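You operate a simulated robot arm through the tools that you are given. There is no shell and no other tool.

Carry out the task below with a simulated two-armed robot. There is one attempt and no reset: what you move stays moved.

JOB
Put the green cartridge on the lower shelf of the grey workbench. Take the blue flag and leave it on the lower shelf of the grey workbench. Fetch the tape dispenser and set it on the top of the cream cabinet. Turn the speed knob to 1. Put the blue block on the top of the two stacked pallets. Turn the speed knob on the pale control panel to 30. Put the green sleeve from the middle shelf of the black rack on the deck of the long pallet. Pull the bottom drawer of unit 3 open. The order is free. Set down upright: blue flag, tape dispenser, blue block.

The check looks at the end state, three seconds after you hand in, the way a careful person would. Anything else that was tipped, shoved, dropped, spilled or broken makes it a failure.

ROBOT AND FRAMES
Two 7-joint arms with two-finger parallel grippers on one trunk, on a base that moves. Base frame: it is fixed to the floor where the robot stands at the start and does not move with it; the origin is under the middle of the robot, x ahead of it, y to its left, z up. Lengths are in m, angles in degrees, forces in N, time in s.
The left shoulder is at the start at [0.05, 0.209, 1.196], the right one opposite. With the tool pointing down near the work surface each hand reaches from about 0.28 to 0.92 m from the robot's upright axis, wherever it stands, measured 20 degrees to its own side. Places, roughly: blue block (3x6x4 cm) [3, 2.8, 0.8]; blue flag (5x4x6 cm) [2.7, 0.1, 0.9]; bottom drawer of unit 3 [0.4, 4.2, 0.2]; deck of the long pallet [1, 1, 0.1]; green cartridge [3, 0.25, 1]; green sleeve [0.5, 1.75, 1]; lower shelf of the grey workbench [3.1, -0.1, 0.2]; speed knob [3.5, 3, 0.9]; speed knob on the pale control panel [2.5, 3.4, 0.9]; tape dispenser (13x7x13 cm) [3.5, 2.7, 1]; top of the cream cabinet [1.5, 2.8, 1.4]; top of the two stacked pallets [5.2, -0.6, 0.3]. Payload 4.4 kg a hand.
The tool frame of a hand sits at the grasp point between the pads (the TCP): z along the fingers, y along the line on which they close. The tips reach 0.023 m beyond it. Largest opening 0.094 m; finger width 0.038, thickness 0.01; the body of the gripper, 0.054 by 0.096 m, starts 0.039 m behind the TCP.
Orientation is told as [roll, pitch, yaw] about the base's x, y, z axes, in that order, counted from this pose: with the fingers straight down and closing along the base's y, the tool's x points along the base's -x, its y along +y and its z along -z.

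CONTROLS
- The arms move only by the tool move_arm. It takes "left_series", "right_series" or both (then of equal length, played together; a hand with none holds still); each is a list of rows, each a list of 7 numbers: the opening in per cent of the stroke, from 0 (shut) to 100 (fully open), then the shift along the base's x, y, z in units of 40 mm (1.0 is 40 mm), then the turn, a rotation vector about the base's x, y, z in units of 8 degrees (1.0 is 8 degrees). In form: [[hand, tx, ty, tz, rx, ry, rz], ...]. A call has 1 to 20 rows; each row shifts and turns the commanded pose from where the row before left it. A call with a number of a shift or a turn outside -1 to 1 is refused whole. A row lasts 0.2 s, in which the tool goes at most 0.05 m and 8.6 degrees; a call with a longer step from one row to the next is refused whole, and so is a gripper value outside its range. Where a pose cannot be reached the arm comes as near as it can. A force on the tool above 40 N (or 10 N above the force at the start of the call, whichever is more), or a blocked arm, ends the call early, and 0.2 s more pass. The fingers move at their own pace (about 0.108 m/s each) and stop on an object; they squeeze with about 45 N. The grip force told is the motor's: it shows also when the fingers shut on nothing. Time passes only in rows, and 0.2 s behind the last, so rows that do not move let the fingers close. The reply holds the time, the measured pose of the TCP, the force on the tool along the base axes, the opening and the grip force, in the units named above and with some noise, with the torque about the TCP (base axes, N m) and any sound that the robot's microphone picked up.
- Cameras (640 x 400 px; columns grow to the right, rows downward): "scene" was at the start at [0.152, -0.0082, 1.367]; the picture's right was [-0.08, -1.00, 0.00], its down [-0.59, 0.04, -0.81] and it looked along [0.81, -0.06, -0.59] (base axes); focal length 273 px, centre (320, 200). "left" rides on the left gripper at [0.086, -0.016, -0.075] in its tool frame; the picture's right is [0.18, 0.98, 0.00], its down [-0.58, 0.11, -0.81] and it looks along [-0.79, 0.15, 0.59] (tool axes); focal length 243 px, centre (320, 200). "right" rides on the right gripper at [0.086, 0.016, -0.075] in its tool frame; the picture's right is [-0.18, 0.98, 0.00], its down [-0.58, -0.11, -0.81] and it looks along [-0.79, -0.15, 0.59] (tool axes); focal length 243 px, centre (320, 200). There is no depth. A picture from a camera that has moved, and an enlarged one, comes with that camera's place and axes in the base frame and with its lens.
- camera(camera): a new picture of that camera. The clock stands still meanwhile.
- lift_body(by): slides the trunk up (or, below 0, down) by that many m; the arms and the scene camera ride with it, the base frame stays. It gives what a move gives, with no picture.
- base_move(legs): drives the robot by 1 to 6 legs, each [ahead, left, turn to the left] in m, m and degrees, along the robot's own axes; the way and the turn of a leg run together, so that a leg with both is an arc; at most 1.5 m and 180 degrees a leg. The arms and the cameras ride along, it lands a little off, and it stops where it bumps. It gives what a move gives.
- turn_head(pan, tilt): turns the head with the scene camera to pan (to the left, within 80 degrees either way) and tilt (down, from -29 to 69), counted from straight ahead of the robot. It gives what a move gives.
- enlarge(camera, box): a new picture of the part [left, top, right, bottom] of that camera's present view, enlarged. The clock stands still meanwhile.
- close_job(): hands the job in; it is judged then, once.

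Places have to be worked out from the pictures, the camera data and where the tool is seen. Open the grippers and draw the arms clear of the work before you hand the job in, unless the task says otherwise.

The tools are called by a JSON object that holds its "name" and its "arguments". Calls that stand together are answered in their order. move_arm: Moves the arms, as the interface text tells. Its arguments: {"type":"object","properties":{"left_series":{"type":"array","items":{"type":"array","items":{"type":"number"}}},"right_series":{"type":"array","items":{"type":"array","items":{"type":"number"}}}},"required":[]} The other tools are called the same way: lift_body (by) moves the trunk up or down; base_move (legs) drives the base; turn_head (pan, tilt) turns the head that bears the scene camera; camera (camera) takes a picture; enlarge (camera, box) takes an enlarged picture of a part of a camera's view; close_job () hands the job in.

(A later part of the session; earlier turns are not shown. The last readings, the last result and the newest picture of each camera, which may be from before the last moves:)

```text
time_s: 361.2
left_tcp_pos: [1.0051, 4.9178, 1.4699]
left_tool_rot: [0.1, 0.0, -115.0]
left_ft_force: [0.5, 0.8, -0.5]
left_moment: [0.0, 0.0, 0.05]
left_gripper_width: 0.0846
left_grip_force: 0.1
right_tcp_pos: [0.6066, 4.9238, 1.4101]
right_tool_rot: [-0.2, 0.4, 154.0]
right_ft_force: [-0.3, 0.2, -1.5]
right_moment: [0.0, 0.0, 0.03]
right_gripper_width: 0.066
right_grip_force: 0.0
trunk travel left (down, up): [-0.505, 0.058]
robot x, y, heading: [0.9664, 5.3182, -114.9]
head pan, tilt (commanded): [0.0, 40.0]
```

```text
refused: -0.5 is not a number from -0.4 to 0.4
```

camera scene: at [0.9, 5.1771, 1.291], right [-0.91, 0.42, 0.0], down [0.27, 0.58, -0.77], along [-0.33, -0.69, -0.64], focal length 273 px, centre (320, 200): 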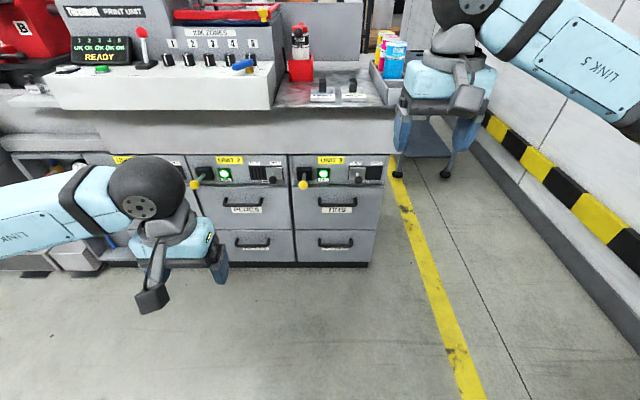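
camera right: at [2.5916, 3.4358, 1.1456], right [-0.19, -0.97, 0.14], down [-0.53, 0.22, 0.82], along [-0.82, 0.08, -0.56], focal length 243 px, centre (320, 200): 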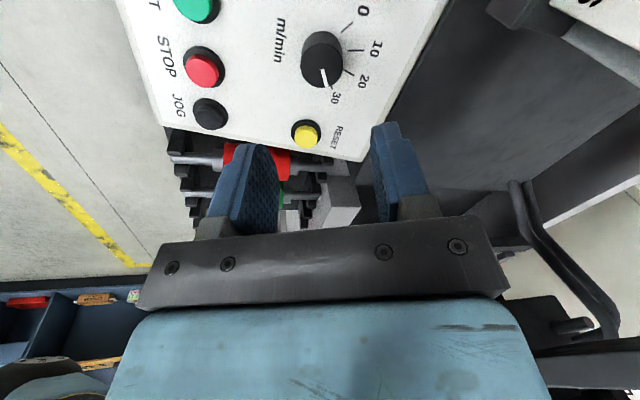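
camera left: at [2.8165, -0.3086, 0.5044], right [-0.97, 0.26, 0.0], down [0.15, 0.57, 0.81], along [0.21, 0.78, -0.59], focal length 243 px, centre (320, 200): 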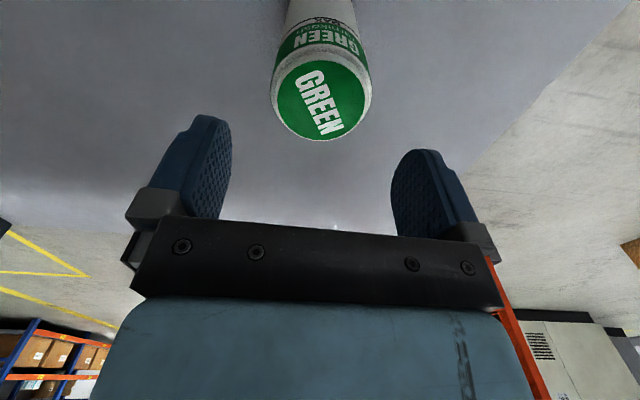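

The trunk step is limited to 0.4 m per call, so I lower in two steps.

{"name": "lift_body", "arguments": {"by": -0.4}}

{"name": "lift_body", "arguments": {"by": -0.1}}

```text
time_s: 365.0
left_tcp_pos: [1.0059, 4.9185, 1.0689]
left_tool_rot: [0.0, 0.0, -115.1]
left_ft_force: [1.1, -0.1, 0.5]
left_moment: [0.0, -0.01, -0.01]
left_gripper_width: 0.0846
left_grip_force: 0.0
right_tcp_pos: [0.6067, 4.9226, 1.0109]
right_tool_rot: [-0.3, 0.3, 154.2]
right_ft_force: [0.0, -0.1, -0.4]
right_moment: [-0.01, 0.03, 0.0]
right_gripper_width: 0.0658
right_grip_force: 0.1
trunk travel left (down, up): [-0.105, 0.458]
robot x, y, heading: [0.966, 5.3161, -114.8]
head pan, tilt (commanded): [0.0, 40.0]
```

```text
time_s: 366.4
left_tcp_pos: [1.0045, 4.9185, 0.9694]
left_tool_rot: [-0.1, 0.0, -115.1]
left_ft_force: [0.0, 0.2, 0.0]
left_moment: [0.01, -0.01, -0.01]
left_gripper_width: 0.0844
left_grip_force: 0.2
right_tcp_pos: [0.6053, 4.9222, 0.9107]
right_tool_rot: [-0.2, 0.4, 154.2]
right_ft_force: [-0.1, 0.8, 0.4]
right_moment: [0.02, 0.01, -0.01]
right_gripper_width: 0.066
right_grip_force: 0.0
trunk travel left (down, up): [-0.005, 0.558]
robot x, y, heading: [0.9659, 5.3138, -115.3]
head pan, tilt (commanded): [0.0, 40.0]
```

Now I lower the right hand to z≈0.41 while pitching it 45° toward the drawer.

{"name": "move_arm", "arguments": {"right_series": [[70, -0.0575, -0.122, -0.96, -0.391, 0.185, 0], [70, -0.0575, -0.122, -0.96, -0.391, 0.185, 0], [70, -0.0575, -0.122, -0.96, -0.391, 0.185, 0], [70, -0.0575, -0.122, -0.96, -0.391, 0.185, 0], [70, -0.0575, -0.122, -0.96, -0.391, 0.185, 0], [70, -0.0575, -0.122, -0.96, -0.391, 0.185, 0], [70, -0.0575, -0.122, -0.96, -0.391, 0.185, 0], [70, -0.0575, -0.122, -0.96, -0.391, 0.185, 0], [70, -0.0575, -0.122, -0.96, -0.391, 0.185, 0], [70, -0.0575, -0.122, -0.96, -0.391, 0.185, 0], [70, -0.0575, -0.122, -0.96, -0.391, 0.185, 0], [70, -0.0575, -0.122, -0.96, -0.391, 0.185, 0], [70, -0.0575, -0.122, -0.96, -0.391, 0.185, 0]]}}

{"name": "camera", "arguments": {"camera": "right"}}

{"name": "camera", "arguments": {"camera": "scene"}}

```text
time_s: 369.2
left_tcp_pos: [1.0024, 4.9192, 0.9691]
left_tool_rot: [0.3, 0.0, -115.2]
left_ft_force: [-1.5, 0.1, -1.0]
left_moment: [-0.01, -0.1, 0.03]
left_gripper_width: 0.0847
left_grip_force: 0.0
right_tcp_pos: [0.5807, 4.8612, 0.431]
right_tool_rot: [43.0, 1.1, 154.5]
right_ft_force: [0.0, 1.1, -1.0]
right_moment: [-0.04, 0.0, -0.02]
right_gripper_width: 0.0656
right_grip_force: 0.1
right hand out of reach, approached as far as the arm can: row 13
trunk travel left (down, up): [-0.005, 0.558]
robot x, y, heading: [0.9675, 5.3133, -115.2]
head pan, tilt (commanded): [0.0, 40.0]
```

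```text
taken
camera right: at [0.6738, 4.8589, 0.4971], right [-0.49, -0.56, 0.67], down [-0.26, 0.82, 0.5], along [-0.83, 0.07, -0.55], focal length 243 px, centre (320, 200)
```

right: 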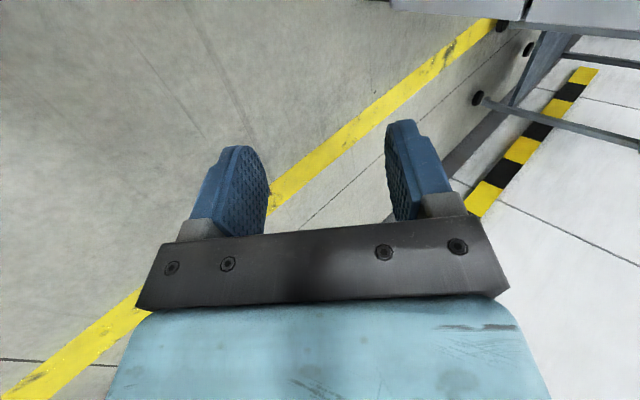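

```text
taken
camera scene: at [0.8979, 5.1783, 1.0907], right [-0.91, 0.43, 0.0], down [0.28, 0.58, -0.77], along [-0.32, -0.69, -0.64], focal length 273 px, centre (320, 200)
```

scene: 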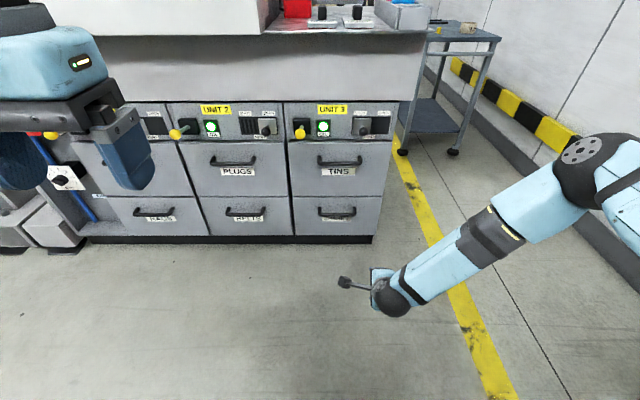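

The pitched pose works. I zoom on the handle from this lower viewpoint to refine its position.

{"name": "enlarge", "arguments": {"camera": "scene", "box": [280, 130, 400, 260]}}

```text
3.08 times, centred on (340, 195) of scene
camera zoom: at [0.8979, 5.1783, 1.0907], right [-0.91, 0.43, 0.0], down [0.28, 0.58, -0.77], along [-0.32, -0.69, -0.64], focal length 841 px, centre (258, 215)
```

zoom: 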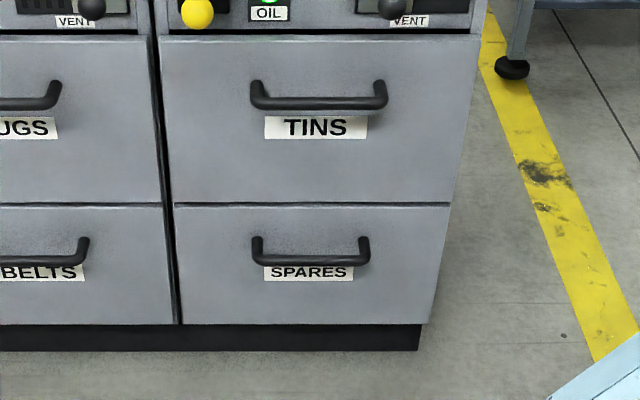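

Refined handle: F=0.863, z≈0.284. I test extending/lowering the hand further in this orientation (still 0.3 m from the drawer).

{"name": "move_arm", "arguments": {"right_series": [[70, -0.213, -0.452, -0.65, 0, 0, 0], [70, -0.213, -0.452, -0.65, 0, 0, 0], [70, -0.213, -0.452, -0.65, 0, 0, 0], [70, -0.213, -0.452, -0.65, 0, 0, 0]]}}

{"name": "camera", "arguments": {"camera": "scene"}}

```text
time_s: 370.2
left_tcp_pos: [1.0046, 4.918, 0.9695]
left_tool_rot: [0.0, 0.0, -115.1]
left_ft_force: [-0.4, 0.0, 0.4]
left_moment: [0.0, 0.01, 0.0]
left_gripper_width: 0.0846
left_grip_force: 0.1
right_tcp_pos: [0.5789, 4.8603, 0.4319]
right_tool_rot: [43.0, 0.7, 154.6]
right_ft_force: [-0.7, 0.2, -0.2]
right_moment: [0.0, 0.0, -0.04]
right_gripper_width: 0.066
right_grip_force: 0.1
right hand out of reach, approached as far as the arm can: row 1, 2, 3, 4
trunk travel left (down, up): [-0.005, 0.558]
robot x, y, heading: [0.9688, 5.3143, -114.8]
head pan, tilt (commanded): [0.0, 40.0]
```

```text
taken
camera scene: at [0.9001, 5.1771, 1.091], right [-0.91, 0.42, 0.0], down [0.27, 0.58, -0.77], along [-0.33, -0.69, -0.64], focal length 273 px, centre (320, 200)
```

scene: 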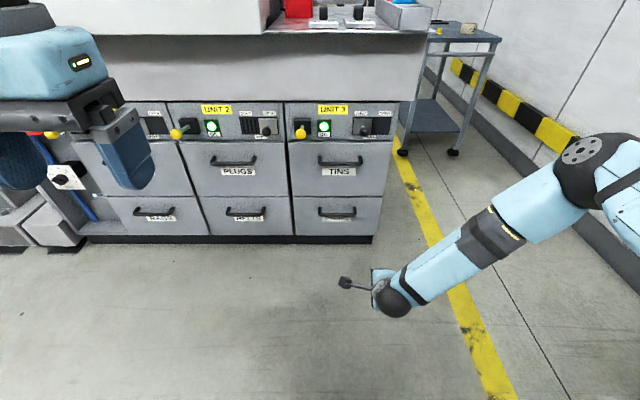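

That orientation is at a wrist limit. I reduce the pitch to ~30° (still enough to clear the drawer face) and try extending again.

{"name": "move_arm", "arguments": {"right_series": [[70, 0, 0, 0, 0.73, -0.345, 0], [70, 0, 0, 0, 0.73, -0.345, 0], [70, -0.15, -0.32, -0.65, 0, 0, 0], [70, -0.15, -0.32, -0.65, 0, 0, 0], [70, -0.15, -0.32, -0.65, 0, 0, 0], [70, -0.15, -0.32, -0.65, 0, 0, 0]]}}

```text
time_s: 371.6
left_tcp_pos: [1.0047, 4.9186, 0.9689]
left_tool_rot: [0.0, 0.0, -115.1]
left_ft_force: [0.6, -1.3, -0.6]
left_moment: [-0.03, -0.01, 0.01]
left_gripper_width: 0.0845
left_grip_force: 0.1
right_tcp_pos: [0.5548, 4.8113, 0.3275]
right_tool_rot: [31.8, 0.7, 154.4]
right_ft_force: [-0.5, 0.8, 1.0]
right_moment: [0.03, 0.0, 0.0]
right_gripper_width: 0.0658
right_grip_force: 0.1
trunk travel left (down, up): [-0.005, 0.558]
robot x, y, heading: [0.9701, 5.3167, -115.4]
head pan, tilt (commanded): [0.0, 40.0]
```

At ~32° pitch the arm moves freely. The bar is 0.385 m ahead and 8 cm left of the TCP; I raise the hand slightly, strafe 7.5 cm left and advance 0.28 m, then check the view.

{"name": "move_arm", "arguments": {"right_series": [[45, 0, 0, 0.5, 0, 0, 0], [30, 0, 0, 0.5, 0, 0, 0]]}}

{"name": "base_move", "arguments": {"legs": [[0, 0.075, 0], [0.28, 0, 0]]}}

{"name": "camera", "arguments": {"camera": "right"}}

{"name": "turn_head", "arguments": {"pan": -8, "tilt": 55}}

{"name": "camera", "arguments": {"camera": "scene"}}

```text
time_s: 372.2
left_tcp_pos: [1.005, 4.9178, 0.9687]
left_tool_rot: [0.1, 0.1, -115.1]
left_ft_force: [-0.5, -0.5, -0.8]
left_moment: [0.02, -0.02, 0.03]
left_gripper_width: 0.0845
left_grip_force: 0.1
right_tcp_pos: [0.5538, 4.8114, 0.3661]
right_tool_rot: [31.8, 0.6, 154.6]
right_ft_force: [0.4, 0.3, -0.7]
right_moment: [0.01, 0.05, -0.03]
right_gripper_width: 0.0282
right_grip_force: 0.0
trunk travel left (down, up): [-0.005, 0.558]
robot x, y, heading: [0.9676, 5.3197, -115.2]
head pan, tilt (commanded): [0.0, 40.0]
```

```text
time_s: 375.1
left_tcp_pos: [0.9538, 4.631, 0.9686]
left_tool_rot: [0.0, 0.1, -115.0]
left_ft_force: [-0.4, 0.1, -0.1]
left_moment: [0.0, 0.06, 0.0]
left_gripper_width: 0.0846
left_grip_force: 0.1
right_tcp_pos: [0.5044, 4.5222, 0.365]
right_tool_rot: [31.8, 0.6, 154.5]
right_ft_force: [-0.6, 0.2, -0.1]
right_moment: [-0.01, -0.02, 0.01]
right_gripper_width: 0.0283
right_grip_force: 0.0
trunk travel left (down, up): [-0.005, 0.558]
robot x, y, heading: [0.9161, 5.0338, -115.0]
head pan, tilt (commanded): [0.0, 40.0]
```

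```text
taken
camera right: at [0.5929, 4.5092, 0.4386], right [-0.53, -0.67, 0.52], down [-0.31, 0.72, 0.62], along [-0.79, 0.17, -0.59], focal length 243 px, centre (320, 200)
```

right: 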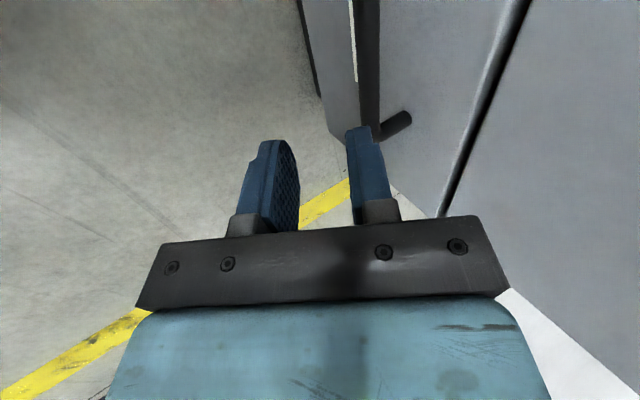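

```text
time_s: 375.8
left_tcp_pos: [0.954, 4.6313, 0.9681]
left_tool_rot: [0.0, -0.1, -115.0]
left_ft_force: [-0.8, 0.5, -0.5]
left_moment: [0.01, 0.03, 0.02]
left_gripper_width: 0.0847
left_grip_force: 0.1
right_tcp_pos: [0.5047, 4.5237, 0.3671]
right_tool_rot: [31.8, 0.6, 154.5]
right_ft_force: [0.5, -0.1, -0.5]
right_moment: [0.0, -0.01, 0.0]
right_gripper_width: 0.0283
right_grip_force: 0.2
trunk travel left (down, up): [-0.005, 0.558]
robot x, y, heading: [0.9166, 5.0326, -115.3]
head pan, tilt (commanded): [-8.0, 55.0]
```

```text
taken
camera scene: at [0.8456, 4.9067, 1.0703], right [-0.84, 0.55, 0.0], down [0.45, 0.69, -0.57], along [-0.31, -0.48, -0.82], focal length 273 px, centre (320, 200)
```

scene: 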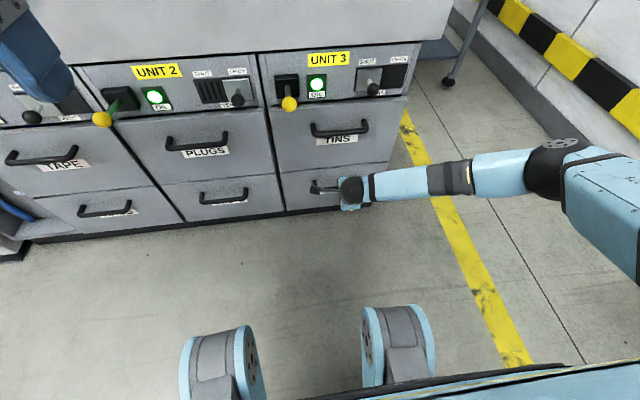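

The camera sees the handle bar where predicted; it needs a 3.9 cm shift toward the face/up and then 12 cm along the tool axis. I do the shift and the first 7 cm.

{"name": "move_arm", "arguments": {"right_series": [[30, -0.174, -0.37, 0.254, 0, 0, 0], [30, -0.174, -0.37, 0.254, 0, 0, 0], [30, -0.196, -0.417, -0.744, 0, 0, 0], [30, -0.196, -0.417, -0.744, 0, 0, 0]]}}

{"name": "camera", "arguments": {"camera": "right"}}

```text
time_s: 376.8
left_tcp_pos: [0.9549, 4.6308, 0.9688]
left_tool_rot: [0.0, 0.0, -115.0]
left_ft_force: [-0.5, -0.6, -0.3]
left_moment: [0.01, -0.02, 0.02]
left_gripper_width: 0.0847
left_grip_force: 0.1
right_tcp_pos: [0.4743, 4.46, 0.327]
right_tool_rot: [31.8, 0.5, 154.5]
right_ft_force: [-0.5, -0.2, 0.4]
right_moment: [0.0, 0.0, -0.03]
right_gripper_width: 0.0282
right_grip_force: 0.1
trunk travel left (down, up): [-0.005, 0.558]
robot x, y, heading: [0.915, 5.0302, -115.0]
head pan, tilt (commanded): [-8.0, 55.0]
```

```text
taken
camera right: at [0.563, 4.4459, 0.399], right [-0.53, -0.67, 0.52], down [-0.31, 0.72, 0.62], along [-0.79, 0.17, -0.59], focal length 243 px, centre (320, 200)
```

right: 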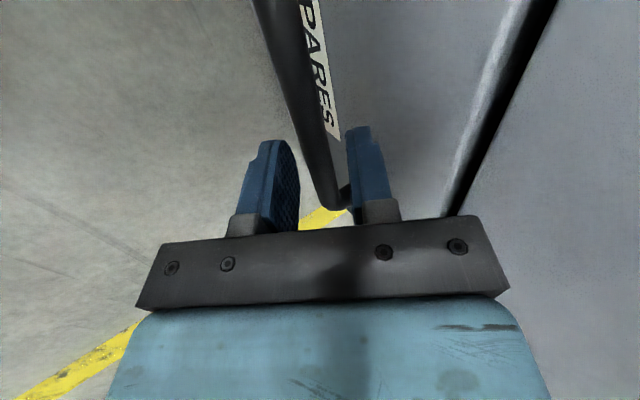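

The bar now lies between the fingers' planes, ~8 mm off center. I correct and advance the last 4.6 cm, then look.

{"name": "move_arm", "arguments": {"right_series": [[30, -0.0925, -0.197, -0.54, 0, 0, 0], [30, -0.0925, -0.197, -0.54, 0, 0, 0]]}}

{"name": "camera", "arguments": {"camera": "right"}}

```text
time_s: 377.4
left_tcp_pos: [0.954, 4.6311, 0.9699]
left_tool_rot: [0.0, 0.0, -115.1]
left_ft_force: [0.3, -0.7, 0.3]
left_moment: [-0.01, 0.03, -0.01]
left_gripper_width: 0.0847
left_grip_force: 0.0
right_tcp_pos: [0.467, 4.4439, 0.2835]
right_tool_rot: [31.7, 0.5, 154.5]
right_ft_force: [0.7, 0.2, -0.6]
right_moment: [-0.01, 0.02, 0.0]
right_gripper_width: 0.028
right_grip_force: 0.1
trunk travel left (down, up): [-0.005, 0.558]
robot x, y, heading: [0.9158, 5.0266, -115.0]
head pan, tilt (commanded): [-8.0, 55.0]
```

```text
taken
camera right: at [0.5553, 4.4306, 0.3561], right [-0.53, -0.67, 0.52], down [-0.31, 0.72, 0.62], along [-0.79, 0.17, -0.59], focal length 243 px, centre (320, 200)
```

right: 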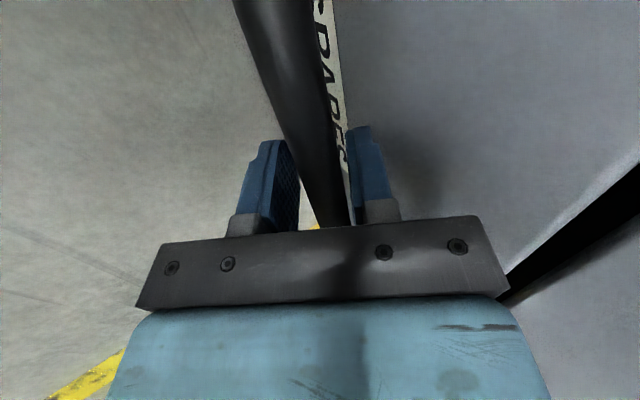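

The bar passes right between the fingers. I close the gripper on it.

{"name": "move_arm", "arguments": {"right_series": [[10, 0, 0, 0, 0, 0, 0], [3, 0, 0, 0, 0, 0, 0], [3, 0, 0, 0, 0, 0, 0]]}}

{"name": "camera", "arguments": {"camera": "right"}}

```text
time_s: 378.2
left_tcp_pos: [0.9544, 4.6327, 0.9693]
left_tool_rot: [0.0, -0.1, -115.0]
left_ft_force: [-0.2, -1.0, -0.3]
left_moment: [0.03, 0.02, 0.01]
left_gripper_width: 0.0845
left_grip_force: 0.1
right_tcp_pos: [0.4672, 4.4451, 0.287]
right_tool_rot: [32.0, 0.5, 154.6]
right_ft_force: [-6.0, -2.9, 12.2]
right_moment: [0.39, 0.43, 1.88]
right_gripper_width: 0.016
right_grip_force: 45.3
trunk travel left (down, up): [-0.005, 0.558]
robot x, y, heading: [0.9157, 5.0327, -115.0]
head pan, tilt (commanded): [-8.0, 55.0]
```

```text
taken
camera right: at [0.5552, 4.4304, 0.358], right [-0.53, -0.67, 0.52], down [-0.31, 0.72, 0.62], along [-0.79, 0.17, -0.59], focal length 243 px, centre (320, 200)
```

right: 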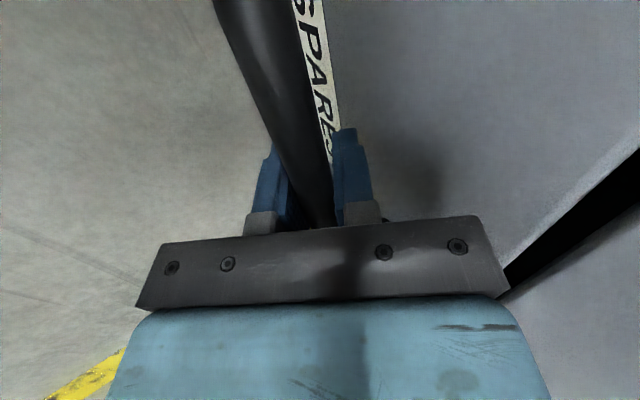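

Gripped the bar (16 mm). I pull by driving the base straight back 0.1 m first.

{"name": "base_move", "arguments": {"legs": [[-0.1, 0, 0]]}}

{"name": "camera", "arguments": {"camera": "scene"}}

```text
time_s: 379.4
left_tcp_pos: [0.996, 4.7215, 0.9698]
left_tool_rot: [0.1, -0.1, -115.1]
left_ft_force: [0.1, 0.7, 0.2]
left_moment: [-0.01, 0.01, 0.02]
left_gripper_width: 0.0847
left_grip_force: 0.1
right_tcp_pos: [0.5079, 4.535, 0.2869]
right_tool_rot: [32.0, 0.5, 154.4]
right_ft_force: [0.7, 1.0, 17.5]
right_moment: [0.69, 1.4, 1.08]
right_gripper_width: 0.0159
right_grip_force: 45.2
trunk travel left (down, up): [-0.005, 0.558]
robot x, y, heading: [0.9585, 5.1195, -114.8]
head pan, tilt (commanded): [-8.0, 55.0]
```

```text
taken
camera scene: at [0.8888, 4.998, 1.0707], right [-0.84, 0.55, 0.0], down [0.45, 0.69, -0.58], along [-0.31, -0.48, -0.82], focal length 273 px, centre (320, 200)
```

scene: 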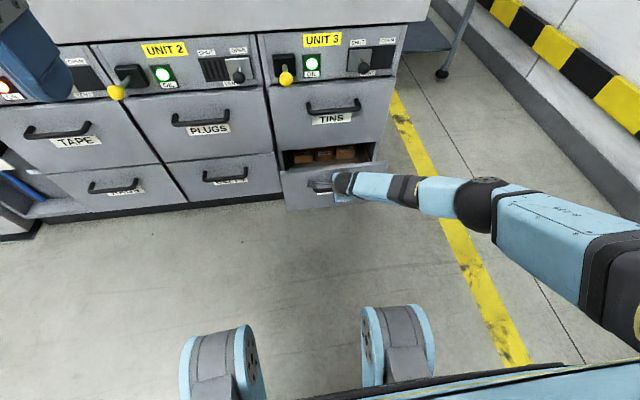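

The drawer has opened ~10 cm with parts visible inside. I pull another 0.2 m.

{"name": "base_move", "arguments": {"legs": [[-0.2, 0, 0]]}}

{"name": "camera", "arguments": {"camera": "scene"}}

```text
time_s: 381.0
left_tcp_pos: [1.0792, 4.8968, 0.9677]
left_tool_rot: [-0.1, 0.0, -114.9]
left_ft_force: [0.2, -1.0, 0.8]
left_moment: [-0.02, 0.0, 0.01]
left_gripper_width: 0.0847
left_grip_force: 0.0
right_tcp_pos: [0.5888, 4.7057, 0.2903]
right_tool_rot: [32.5, 0.6, 154.7]
right_ft_force: [0.3, 0.0, 1.1]
right_moment: [0.21, 0.43, 1.16]
right_gripper_width: 0.0159
right_grip_force: 44.8
trunk travel left (down, up): [-0.005, 0.558]
robot x, y, heading: [1.0383, 5.2977, -115.1]
head pan, tilt (commanded): [-8.0, 55.0]
stopped in leg 1: the force on the tool passed its limit at 85 N (the readings are from after the stop); the commanded pose is now the measured one
```

```text
taken
camera scene: at [0.9707, 5.1734, 1.0704], right [-0.84, 0.54, 0.0], down [0.45, 0.69, -0.57], along [-0.31, -0.48, -0.82], focal length 273 px, centre (320, 200)
```

scene: 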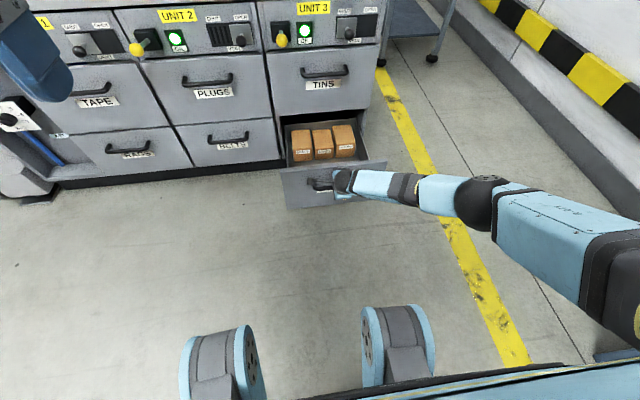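

The drawer is fully open (~29 cm, reached its stop). I open the fingers and withdraw along the tool axis.

{"name": "move_arm", "arguments": {"right_series": [[20, 0, 0, 0, 0, 0, 0], [32, 0, 0, 0, 0, 0, 0], [32, 0, 0, 0, 0, 0, 0], [32, 0.168, 0.358, 0.6375, 0, 0, 0], [32, 0.168, 0.358, 0.6375, 0, 0, 0], [32, 0.168, 0.358, 0.6375, 0, 0, 0], [32, 0.168, 0.358, 0.6375, 0, 0, 0]]}}

{"name": "camera", "arguments": {"camera": "right"}}

```text
time_s: 382.6
left_tcp_pos: [1.0783, 4.8975, 0.9692]
left_tool_rot: [0.0, 0.1, -115.0]
left_ft_force: [-0.4, 0.6, 0.7]
left_moment: [-0.03, -0.03, 0.01]
left_gripper_width: 0.0846
left_grip_force: 0.1
right_tcp_pos: [0.616, 4.764, 0.3922]
right_tool_rot: [32.6, 0.6, 154.6]
right_ft_force: [0.4, -0.6, 0.1]
right_moment: [0.01, 0.0, -0.03]
right_gripper_width: 0.0304
right_grip_force: 0.0
trunk travel left (down, up): [-0.005, 0.558]
robot x, y, heading: [1.0427, 5.2968, -114.9]
head pan, tilt (commanded): [-8.0, 55.0]
```

```text
taken
camera right: at [0.7054, 4.7506, 0.4644], right [-0.53, -0.67, 0.53], down [-0.31, 0.73, 0.61], along [-0.79, 0.16, -0.59], focal length 243 px, centre (320, 200)
```

right: 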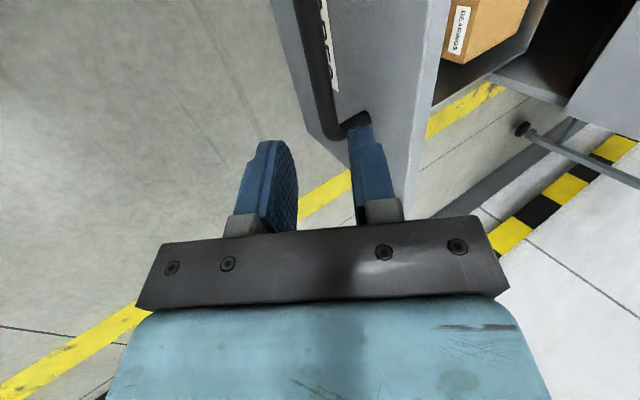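

The drawer stays open and the hand is clear. I raise the hand, undo the pitch, and back away.

{"name": "move_arm", "arguments": {"right_series": [[60, 0.05, 0.1, 0.95, 0, 0, 0], [60, 0.05, 0.1, 0.95, 0, 0, 0], [60, 0.05, 0.1, 0.95, 0.369, -0.172, 0], [60, 0.05, 0.1, 0.95, 0.369, -0.172, 0], [60, 0.05, 0.1, 0.95, 0.369, -0.172, 0], [60, 0, 0, 0.95, 0.369, -0.172, 0], [60, 0, 0, 0.95, 0.369, -0.172, 0], [60, 0, 0, 0.95, 0.369, -0.172, 0], [60, 0, 0, 0.95, 0.369, -0.172, 0], [60, 0, 0, 0.95, 0.369, -0.172, 0], [60, 0, 0, 0.95, 0.369, -0.172, 0], [60, 0, 0, 0.95, 0.369, -0.172, 0]]}}

{"name": "turn_head", "arguments": {"pan": 0, "tilt": 45}}

{"name": "camera", "arguments": {"camera": "scene"}}

```text
time_s: 385.2
left_tcp_pos: [1.08, 4.8979, 0.9684]
left_tool_rot: [0.0, 0.1, -115.0]
left_ft_force: [0.1, 0.1, -0.3]
left_moment: [0.01, 0.0, 0.0]
left_gripper_width: 0.0847
left_grip_force: 0.0
right_tcp_pos: [0.6247, 4.7842, 0.8482]
right_tool_rot: [-0.1, 0.4, 154.4]
right_ft_force: [-0.5, 0.4, -0.1]
right_moment: [-0.03, 0.0, -0.01]
right_gripper_width: 0.0568
right_grip_force: 0.0
trunk travel left (down, up): [-0.005, 0.558]
robot x, y, heading: [1.0407, 5.2971, -115.3]
head pan, tilt (commanded): [-8.0, 55.0]
```

```text
time_s: 385.9
left_tcp_pos: [1.0801, 4.8976, 0.968]
left_tool_rot: [0.1, 0.0, -115.0]
left_ft_force: [-0.4, 0.1, 0.6]
left_moment: [-0.03, -0.04, 0.02]
left_gripper_width: 0.0845
left_grip_force: 0.1
right_tcp_pos: [0.6248, 4.7829, 0.8485]
right_tool_rot: [0.0, 0.4, 154.3]
right_ft_force: [0.0, 0.3, 0.2]
right_moment: [0.0, 0.04, 0.02]
right_gripper_width: 0.0564
right_grip_force: 0.0
trunk travel left (down, up): [-0.005, 0.558]
robot x, y, heading: [1.0396, 5.2931, -114.9]
head pan, tilt (commanded): [0.0, 45.0]
```

```text
taken
camera scene: at [0.9755, 5.1602, 1.0837], right [-0.91, 0.42, 0.0], down [0.3, 0.64, -0.71], along [-0.3, -0.64, -0.71], focal length 273 px, centre (320, 200)
```

scene: 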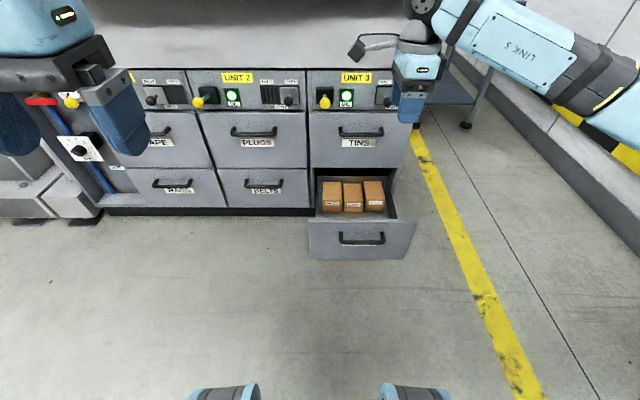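

The bottom drawer of unit 3 is open. Next, the blue block and dispenser: I raise the trunk a little and strafe left 2.6 m along the aisle.

{"name": "lift_body", "arguments": {"by": 0.15}}

{"name": "base_move", "arguments": {"legs": [[0, 1.3, 0], [0, 1.3, 0]]}}

{"name": "turn_head", "arguments": {"pan": 8, "tilt": 30}}

{"name": "camera", "arguments": {"camera": "scene"}}

```text
time_s: 387.7
left_tcp_pos: [1.0796, 4.8982, 1.1189]
left_tool_rot: [-0.1, 0.0, -115.0]
left_ft_force: [0.6, 1.0, 0.1]
left_moment: [0.0, 0.01, -0.02]
left_gripper_width: 0.0847
left_grip_force: 0.1
right_tcp_pos: [0.6243, 4.7833, 0.9989]
right_tool_rot: [-0.1, 0.4, 154.2]
right_ft_force: [0.3, -0.4, -0.6]
right_moment: [-0.06, 0.01, -0.03]
right_gripper_width: 0.0565
right_grip_force: 0.1
trunk travel left (down, up): [-0.155, 0.408]
robot x, y, heading: [1.0435, 5.2989, -115.0]
head pan, tilt (commanded): [0.0, 45.0]
```

```text
time_s: 410.6
left_tcp_pos: [3.4679, 3.8268, 1.1192]
left_tool_rot: [0.0, 0.0, -113.8]
left_ft_force: [-1.0, 0.0, -0.8]
left_moment: [-0.02, 0.0, -0.02]
left_gripper_width: 0.0845
left_grip_force: 0.0
right_tcp_pos: [3.0174, 3.7047, 0.9995]
right_tool_rot: [-0.1, 0.5, 155.4]
right_ft_force: [0.6, 0.5, -0.6]
right_moment: [0.0, 0.01, 0.0]
right_gripper_width: 0.0565
right_grip_force: 0.0
trunk travel left (down, up): [-0.155, 0.408]
robot x, y, heading: [3.4244, 4.2255, -113.8]
head pan, tilt (commanded): [0.0, 45.0]
```

```text
time_s: 411.4
left_tcp_pos: [3.4693, 3.8278, 1.119]
left_tool_rot: [0.0, 0.0, -113.7]
left_ft_force: [-0.8, -0.2, -0.6]
left_moment: [-0.02, -0.03, 0.03]
left_gripper_width: 0.0848
left_grip_force: 0.1
right_tcp_pos: [3.0166, 3.704, 0.9986]
right_tool_rot: [-0.1, 0.4, 155.5]
right_ft_force: [-0.5, -0.2, 0.9]
right_moment: [-0.05, 0.0, 0.0]
right_gripper_width: 0.0567
right_grip_force: 0.1
trunk travel left (down, up): [-0.155, 0.408]
robot x, y, heading: [3.4186, 4.2257, -113.7]
head pan, tilt (commanded): [8.0, 30.0]
```

```text
taken
camera scene: at [3.3678, 4.0749, 1.2563], right [-0.96, 0.27, 0.0], down [0.14, 0.48, -0.87], along [-0.24, -0.83, -0.5], focal length 273 px, centre (320, 200)
```

scene: 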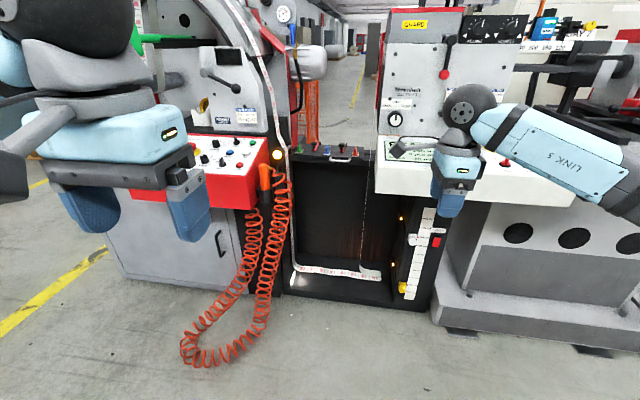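

I'm at e1≈1.31. I zoom in on the dark tray with the coloured items.

{"name": "enlarge", "arguments": {"camera": "scene", "box": [280, 130, 380, 190]}}

{"name": "lift_body", "arguments": {"by": 0.3}}

{"name": "enlarge", "arguments": {"camera": "scene", "box": [270, 160, 390, 235]}}

```text
6.40 times, centred on (330, 160) of scene
camera zoom: at [3.3678, 4.0749, 1.2563], right [-0.96, 0.27, 0.0], down [0.14, 0.48, -0.87], along [-0.24, -0.83, -0.5], focal length 1750 px, centre (256, 456)
```

zoom: 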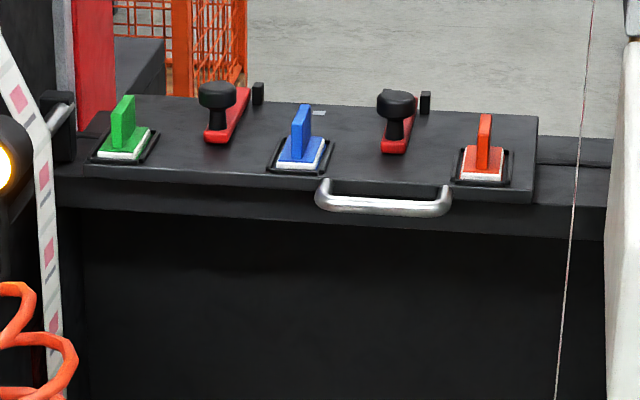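

```text
time_s: 414.4
left_tcp_pos: [3.4684, 3.8256, 1.4185]
left_tool_rot: [0.0, 0.0, -113.8]
left_ft_force: [0.6, 0.4, 0.1]
left_moment: [0.0, 0.03, 0.0]
left_gripper_width: 0.085
left_grip_force: 0.0
right_tcp_pos: [3.0172, 3.705, 1.2986]
right_tool_rot: [-0.1, 0.4, 155.5]
right_ft_force: [-0.4, 0.4, 0.0]
right_moment: [-0.04, -0.02, -0.01]
right_gripper_width: 0.0564
right_grip_force: 0.1
trunk travel left (down, up): [-0.455, 0.108]
robot x, y, heading: [3.4216, 4.2238, -113.8]
head pan, tilt (commanded): [8.0, 30.0]
```

```text
5.33 times, centred on (330, 198) of scene
camera zoom: at [3.3678, 4.0748, 1.5563], right [-0.96, 0.27, 0.0], down [0.14, 0.48, -0.87], along [-0.24, -0.83, -0.5], focal length 1458 px, centre (267, 213)
```

zoom: 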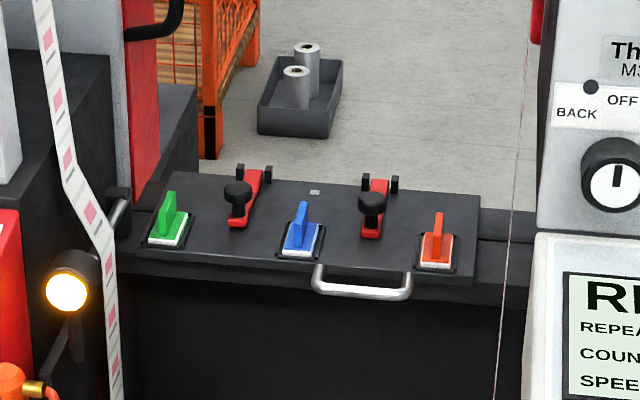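

The blue block has a thin fin on a 3×6 cm base, fin top z≈0.816, block at about [2.983,2.843]; the fin can be pinched with the left hand at default yaw. I raise/retract the right hand so it won't foul the pale panel, then lower the trunk.

{"name": "move_arm", "arguments": {"right_series": [[60, -0.1, 0.857, 0.9375, 0, 0, 0], [60, -0.1, 0.857, 0.9375, 0, 0, 0], [60, -0.1, 0.857, 0.9375, 0, 0, 0], [60, -0.1, 0.857, 0.9375, 0, 0, 0], [60, -0.1, 0.857, 0.9375, 0, 0, 0], [60, -0.1, 0.857, 0.9375, 0, 0, 0], [60, -0.1, 0.857, 0.9375, 0, 0, 0], [60, -0.1, 0.857, 0.9375, 0, 0, 0]]}}

{"name": "lift_body", "arguments": {"by": -0.4}}

{"name": "base_move", "arguments": {"legs": [[0, -0.05, -1.3], [0.45, 0, 0]]}}

{"name": "camera", "arguments": {"camera": "scene"}}

```text
refused: row 1 steps farther than a row can; nothing moved
```

```text
time_s: 418.2
left_tcp_pos: [3.4681, 3.8277, 1.0203]
left_tool_rot: [0.0, 0.0, -113.7]
left_ft_force: [-0.9, -0.3, 0.2]
left_moment: [0.03, 0.04, 0.04]
left_gripper_width: 0.0848
left_grip_force: 0.0
right_tcp_pos: [3.0164, 3.7043, 0.899]
right_tool_rot: [-0.1, 0.4, 155.4]
right_ft_force: [-0.7, -0.3, -0.1]
right_moment: [-0.03, 0.02, -0.02]
right_gripper_width: 0.0563
right_grip_force: 0.0
trunk travel left (down, up): [-0.055, 0.508]
robot x, y, heading: [3.4229, 4.2228, -114.0]
head pan, tilt (commanded): [8.0, 30.0]
```

```text
time_s: 421.0
left_tcp_pos: [3.2864, 3.5758, 1.0198]
left_tool_rot: [-0.1, -0.2, -115.3]
left_ft_force: [-0.9, -0.6, 0.3]
left_moment: [-0.02, 0.02, 0.02]
left_gripper_width: 0.0844
left_grip_force: 0.1
right_tcp_pos: [2.8346, 3.4684, 0.899]
right_tool_rot: [-0.7, 0.1, 154.7]
right_ft_force: [8.7, 29.0, -1.7]
right_moment: [-0.46, 0.14, -0.18]
right_gripper_width: 0.0431
right_grip_force: 0.0
trunk travel left (down, up): [-0.055, 0.508]
robot x, y, heading: [3.2505, 3.9747, -115.1]
head pan, tilt (commanded): [8.0, 30.0]
stopped in leg 2: the force on the tool passed its limit at 72 N (the readings are from after the stop); the commanded pose is now the measured one
```

```text
taken
camera scene: at [3.1916, 3.8268, 1.1569], right [-0.95, 0.3, 0.0], down [0.15, 0.47, -0.87], along [-0.26, -0.83, -0.5], focal length 273 px, centre (320, 200)
```

scene: 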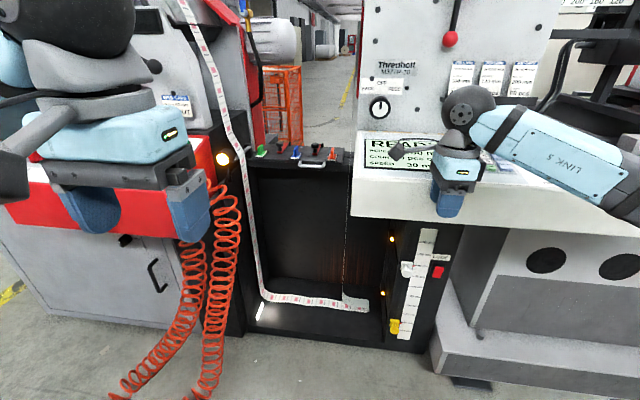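

My arm command was refused (row step too long) and the following moves ran anyway, so the right hand bumped the pale panel's front edge; it stopped at once. I back off right away. (The display now reads 30 m/min, confirming the knob.)

{"name": "base_move", "arguments": {"legs": [[-0.25, 0, 0]]}}

{"name": "camera", "arguments": {"camera": "scene"}}

{"name": "enlarge", "arguments": {"camera": "scene", "box": [360, 100, 580, 230]}}

```text
time_s: 422.8
left_tcp_pos: [3.3923, 3.7987, 1.019]
left_tool_rot: [0.0, -0.1, -115.1]
left_ft_force: [0.1, -0.1, -0.3]
left_moment: [-0.02, -0.03, 0.0]
left_gripper_width: 0.0847
left_grip_force: 0.1
right_tcp_pos: [2.9391, 3.6901, 0.8978]
right_tool_rot: [-0.6, 0.3, 154.6]
right_ft_force: [-0.2, -0.4, 0.9]
right_moment: [-0.02, -0.02, 0.01]
right_gripper_width: 0.0564
right_grip_force: 0.2
trunk travel left (down, up): [-0.055, 0.508]
robot x, y, heading: [3.3567, 4.1961, -115.0]
head pan, tilt (commanded): [8.0, 30.0]
```

```text
taken
camera scene: at [3.297, 4.0484, 1.1564], right [-0.96, 0.3, 0.0], down [0.15, 0.48, -0.87], along [-0.26, -0.83, -0.5], focal length 273 px, centre (320, 200)
```

scene: 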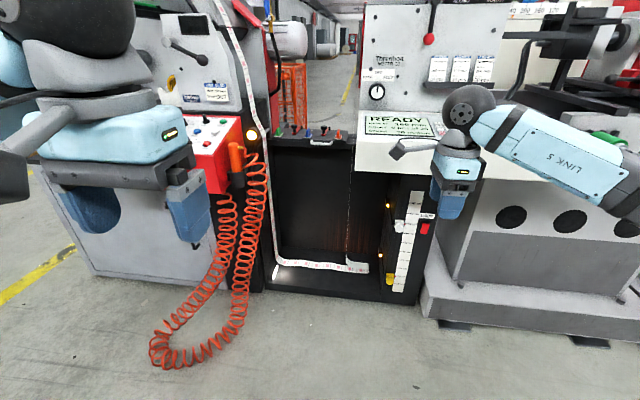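

```text
2.91 times, centred on (470, 165) of scene
camera zoom: at [3.297, 4.0484, 1.1564], right [-0.96, 0.3, 0.0], down [0.15, 0.48, -0.87], along [-0.26, -0.83, -0.5], focal length 795 px, centre (-116, 302)
```

zoom: 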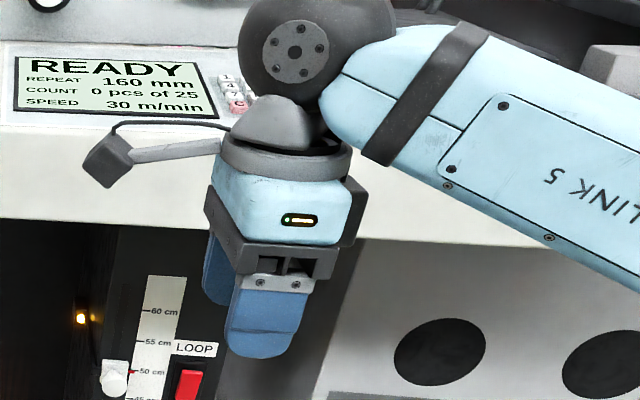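

The display confirms 30 m/min and everything looks undisturbed. Now I properly raise and retract the right hand.

{"name": "move_arm", "arguments": {"right_series": [[60, -0.052, 0.6136, 0.75, 0, 0, 0], [60, -0.052, 0.6136, 0.75, 0, 0, 0], [60, -0.052, 0.6136, 0.75, 0, 0, 0], [60, -0.052, 0.6136, 0.75, 0, 0, 0], [60, -0.052, 0.6136, 0.75, 0, 0, 0], [60, -0.052, 0.6136, 0.75, 0, 0, 0], [60, -0.052, 0.6136, 0.75, 0, 0, 0], [60, -0.052, 0.6136, 0.75, 0, 0, 0], [60, -0.052, 0.6136, 0.75, 0, 0, 0], [60, -0.052, 0.6136, 0.75, 0, 0, 0], [60, -0.052, 0.6136, 0.75, 0, 0, 0]]}}

{"name": "camera", "arguments": {"camera": "scene"}}

```text
time_s: 425.2
left_tcp_pos: [3.393, 3.7985, 1.018]
left_tool_rot: [0.0, 0.0, -115.1]
left_ft_force: [-0.3, 0.7, 0.0]
left_moment: [-0.05, 0.0, 0.01]
left_gripper_width: 0.0846
left_grip_force: 0.1
right_tcp_pos: [2.9159, 3.9616, 1.2287]
right_tool_rot: [-0.6, 0.2, 154.7]
right_ft_force: [-0.2, 1.3, -0.2]
right_moment: [0.02, 0.03, 0.02]
right_gripper_width: 0.0565
right_grip_force: 0.0
trunk travel left (down, up): [-0.055, 0.508]
robot x, y, heading: [3.3526, 4.1953, -115.4]
head pan, tilt (commanded): [8.0, 30.0]
```

```text
taken
camera scene: at [3.2975, 4.0489, 1.1565], right [-0.96, 0.3, 0.0], down [0.15, 0.48, -0.87], along [-0.26, -0.83, -0.5], focal length 273 px, centre (320, 200)
```

scene: 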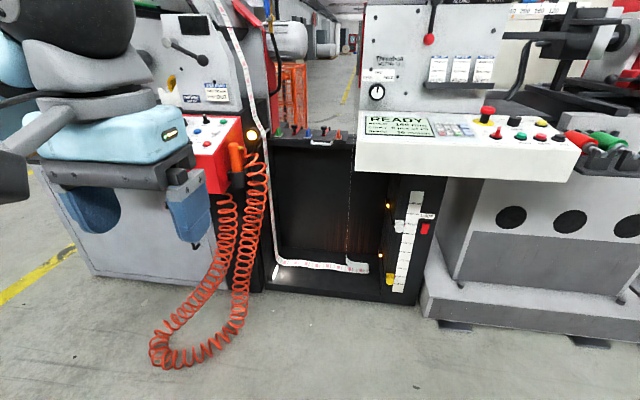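

I advance 0.5 m (3 cm right), keeping clear of the hose on the left and the panel on the right.

{"name": "base_move", "arguments": {"legs": [[0.5, -0.03, 0]]}}

{"name": "turn_head", "arguments": {"pan": 15, "tilt": 40}}

{"name": "camera", "arguments": {"camera": "scene"}}

```text
time_s: 428.1
left_tcp_pos: [3.1494, 3.3558, 1.0176]
left_tool_rot: [0.0, 0.1, -115.2]
left_ft_force: [-0.1, -0.1, 0.0]
left_moment: [-0.02, 0.01, 0.01]
left_gripper_width: 0.0848
left_grip_force: 0.0
right_tcp_pos: [2.6738, 3.5194, 1.2282]
right_tool_rot: [-0.9, 0.3, 154.5]
right_ft_force: [0.6, 0.6, -0.3]
right_moment: [0.04, -0.02, 0.0]
right_gripper_width: 0.0565
right_grip_force: 0.1
trunk travel left (down, up): [-0.055, 0.508]
robot x, y, heading: [3.1177, 3.7552, -115.1]
head pan, tilt (commanded): [8.0, 30.0]
```

```text
time_s: 428.9
left_tcp_pos: [3.1509, 3.3574, 1.0183]
left_tool_rot: [0.0, 0.1, -115.2]
left_ft_force: [-0.4, 0.3, 0.0]
left_moment: [0.02, -0.03, 0.02]
left_gripper_width: 0.0845
left_grip_force: 0.1
right_tcp_pos: [2.6741, 3.5197, 1.2281]
right_tool_rot: [-0.8, 0.2, 154.4]
right_ft_force: [0.4, 0.4, -0.4]
right_moment: [0.01, 0.03, -0.02]
right_gripper_width: 0.0563
right_grip_force: 0.2
trunk travel left (down, up): [-0.055, 0.508]
robot x, y, heading: [3.1141, 3.7551, -115.2]
head pan, tilt (commanded): [15.0, 40.0]
```

```text
taken
camera scene: at [3.0669, 3.6103, 1.141], right [-0.98, 0.18, 0.0], down [0.12, 0.63, -0.77], along [-0.14, -0.75, -0.64], focal length 273 px, centre (320, 200)
```

scene: 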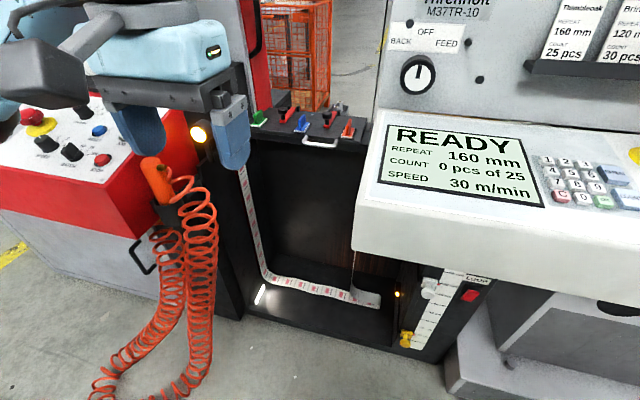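

The blue block is visible at px (300,123). I zoom in to compute its position from here.

{"name": "enlarge", "arguments": {"camera": "scene", "box": [250, 90, 370, 160]}}

```text
5.33 times, centred on (310, 125) of scene
camera zoom: at [3.0669, 3.6103, 1.141], right [-0.98, 0.18, 0.0], down [0.12, 0.63, -0.77], along [-0.14, -0.75, -0.64], focal length 1458 px, centre (373, 600)
```

zoom: 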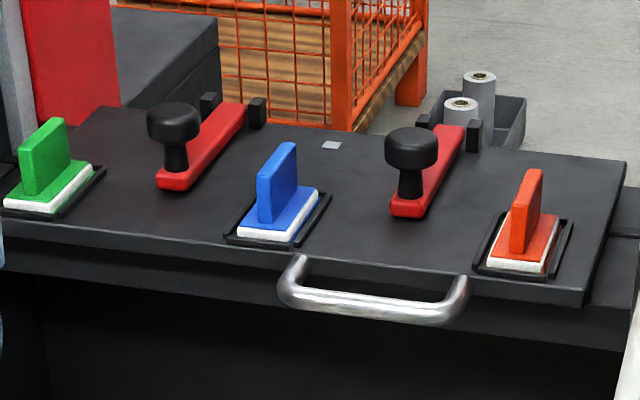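

The block's fin center is at about [2.983,2.853]. I extend the left hand toward a point above it.

{"name": "move_arm", "arguments": {"left_series": [[60, -0.298, -0.9, -0.1, 0, 0, 0], [60, -0.298, -0.9, -0.1, 0, 0, 0], [60, -0.298, -0.9, -0.1, 0, 0, 0], [60, -0.298, -0.9, -0.1, 0, 0, 0], [50, -0.298, -0.9, -0.1, 0, 0, 0], [50, -0.298, -0.9, -0.1, 0, 0, 0], [50, -0.298, -0.9, -0.1, 0, 0, 0], [50, -0.298, -0.9, -0.1, 0, 0, 0], [50, -0.298, -0.9, -0.1, 0, 0, 0], [50, -0.298, -0.9, -0.1, 0, 0, 0]]}}

{"name": "camera", "arguments": {"camera": "scene"}}

{"name": "camera", "arguments": {"camera": "left"}}

```text
time_s: 431.1
left_tcp_pos: [3.0311, 2.9966, 0.9761]
left_tool_rot: [0.1, 0.1, -115.2]
left_ft_force: [0.0, -0.9, -0.3]
left_moment: [-0.02, 0.02, 0.0]
left_gripper_width: 0.0469
left_grip_force: 0.1
right_tcp_pos: [2.673, 3.5198, 1.2264]
right_tool_rot: [-0.7, 0.1, 154.5]
right_ft_force: [-0.1, -0.3, -0.8]
right_moment: [-0.01, -0.01, -0.03]
right_gripper_width: 0.0563
right_grip_force: 0.0
trunk travel left (down, up): [-0.055, 0.508]
robot x, y, heading: [3.1153, 3.7567, -115.2]
head pan, tilt (commanded): [15.0, 40.0]
```

```text
taken
camera scene: at [3.0664, 3.6101, 1.1409], right [-0.98, 0.18, 0.0], down [0.12, 0.63, -0.77], along [-0.14, -0.75, -0.64], focal length 273 px, centre (320, 200)
```

scene: 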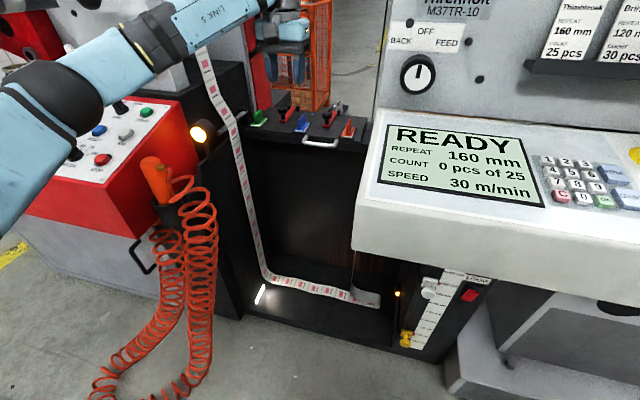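

```text
taken
camera left: at [3.0532, 3.0828, 1.0533], right [0.97, -0.25, 0.0], down [-0.15, -0.57, 0.81], along [-0.2, -0.78, -0.59], focal length 243 px, centre (320, 200)
```

left: 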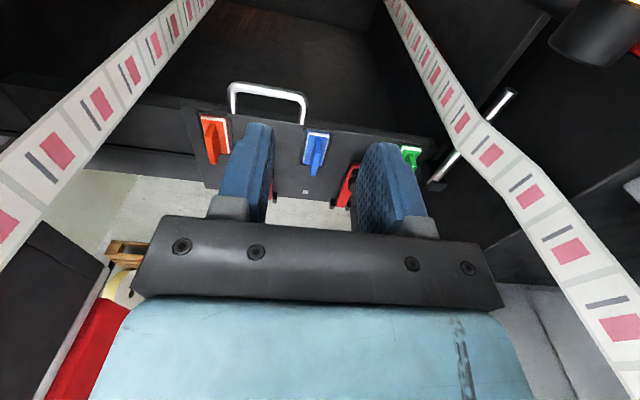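

The hand is between the two hanging web strips with clearance; the block is ahead between the fingers. I zoom in on it with the left camera.

{"name": "enlarge", "arguments": {"camera": "left", "box": [260, 90, 400, 200]}}

```text
3.64 times, centred on (330, 145) of left
camera zoom: at [3.0532, 3.0828, 1.0533], right [0.97, -0.25, 0.0], down [-0.15, -0.57, 0.81], along [-0.2, -0.78, -0.59], focal length 882 px, centre (284, 400)
```

zoom: 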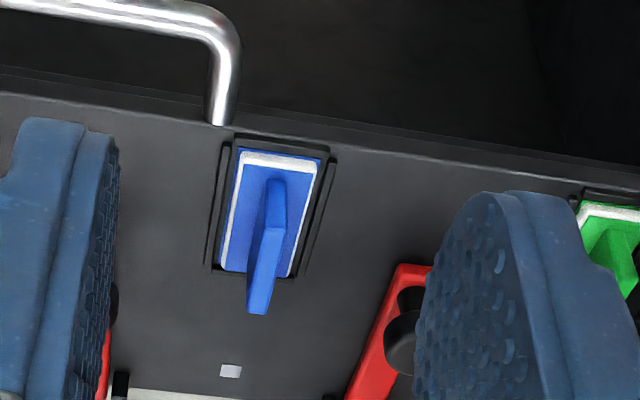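

The fin runs fore-aft, center at [2.986,2.851]. I move above it at z≈0.90 and check again.

{"name": "move_arm", "arguments": {"left_series": [[50, -0.2255, -0.728, -0.38, 0, 0, 0], [50, -0.2255, -0.728, -0.38, 0, 0, 0], [50, -0.2255, -0.728, -0.38, 0, 0, 0], [50, -0.2255, -0.728, -0.38, 0, 0, 0], [50, -0.2255, -0.728, -0.38, 0, 0, 0]]}}

{"name": "camera", "arguments": {"camera": "left"}}

{"name": "camera", "arguments": {"camera": "scene"}}

```text
time_s: 432.3
left_tcp_pos: [2.9884, 2.862, 0.9082]
left_tool_rot: [0.0, 0.1, -115.3]
left_ft_force: [-0.4, 0.0, -0.2]
left_moment: [0.01, -0.02, 0.0]
left_gripper_width: 0.0471
left_grip_force: 0.0
left hand out of reach, approached as far as the arm can: row 5
right_tcp_pos: [2.6734, 3.5209, 1.2265]
right_tool_rot: [-0.6, 0.2, 154.5]
right_ft_force: [-0.2, 0.0, -0.1]
right_moment: [-0.02, 0.02, -0.01]
right_gripper_width: 0.0563
right_grip_force: 0.1
trunk travel left (down, up): [-0.055, 0.508]
robot x, y, heading: [3.1143, 3.758, -115.2]
head pan, tilt (commanded): [15.0, 40.0]
```

```text
taken
camera left: at [3.0109, 2.9482, 0.9828], right [0.97, -0.25, 0.0], down [-0.15, -0.57, 0.81], along [-0.21, -0.78, -0.59], focal length 243 px, centre (320, 200)
```

left: 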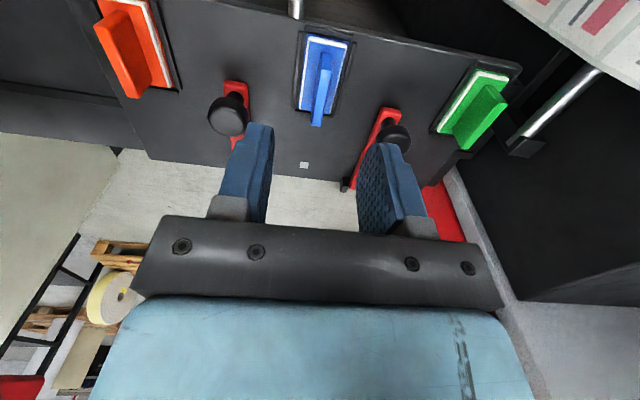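

```text
taken
camera scene: at [3.0667, 3.6107, 1.141], right [-0.98, 0.18, 0.0], down [0.12, 0.63, -0.77], along [-0.14, -0.75, -0.64], focal length 273 px, centre (320, 200)
```

scene: 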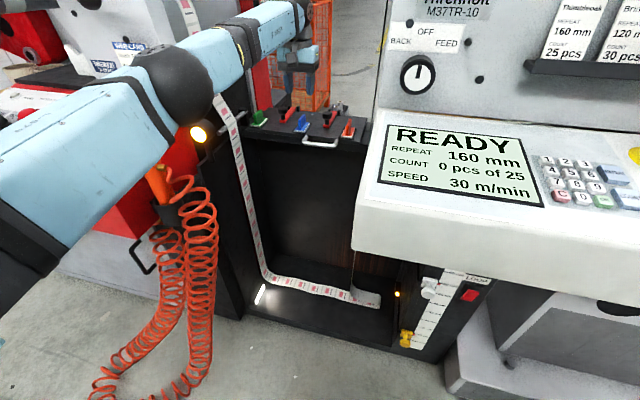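

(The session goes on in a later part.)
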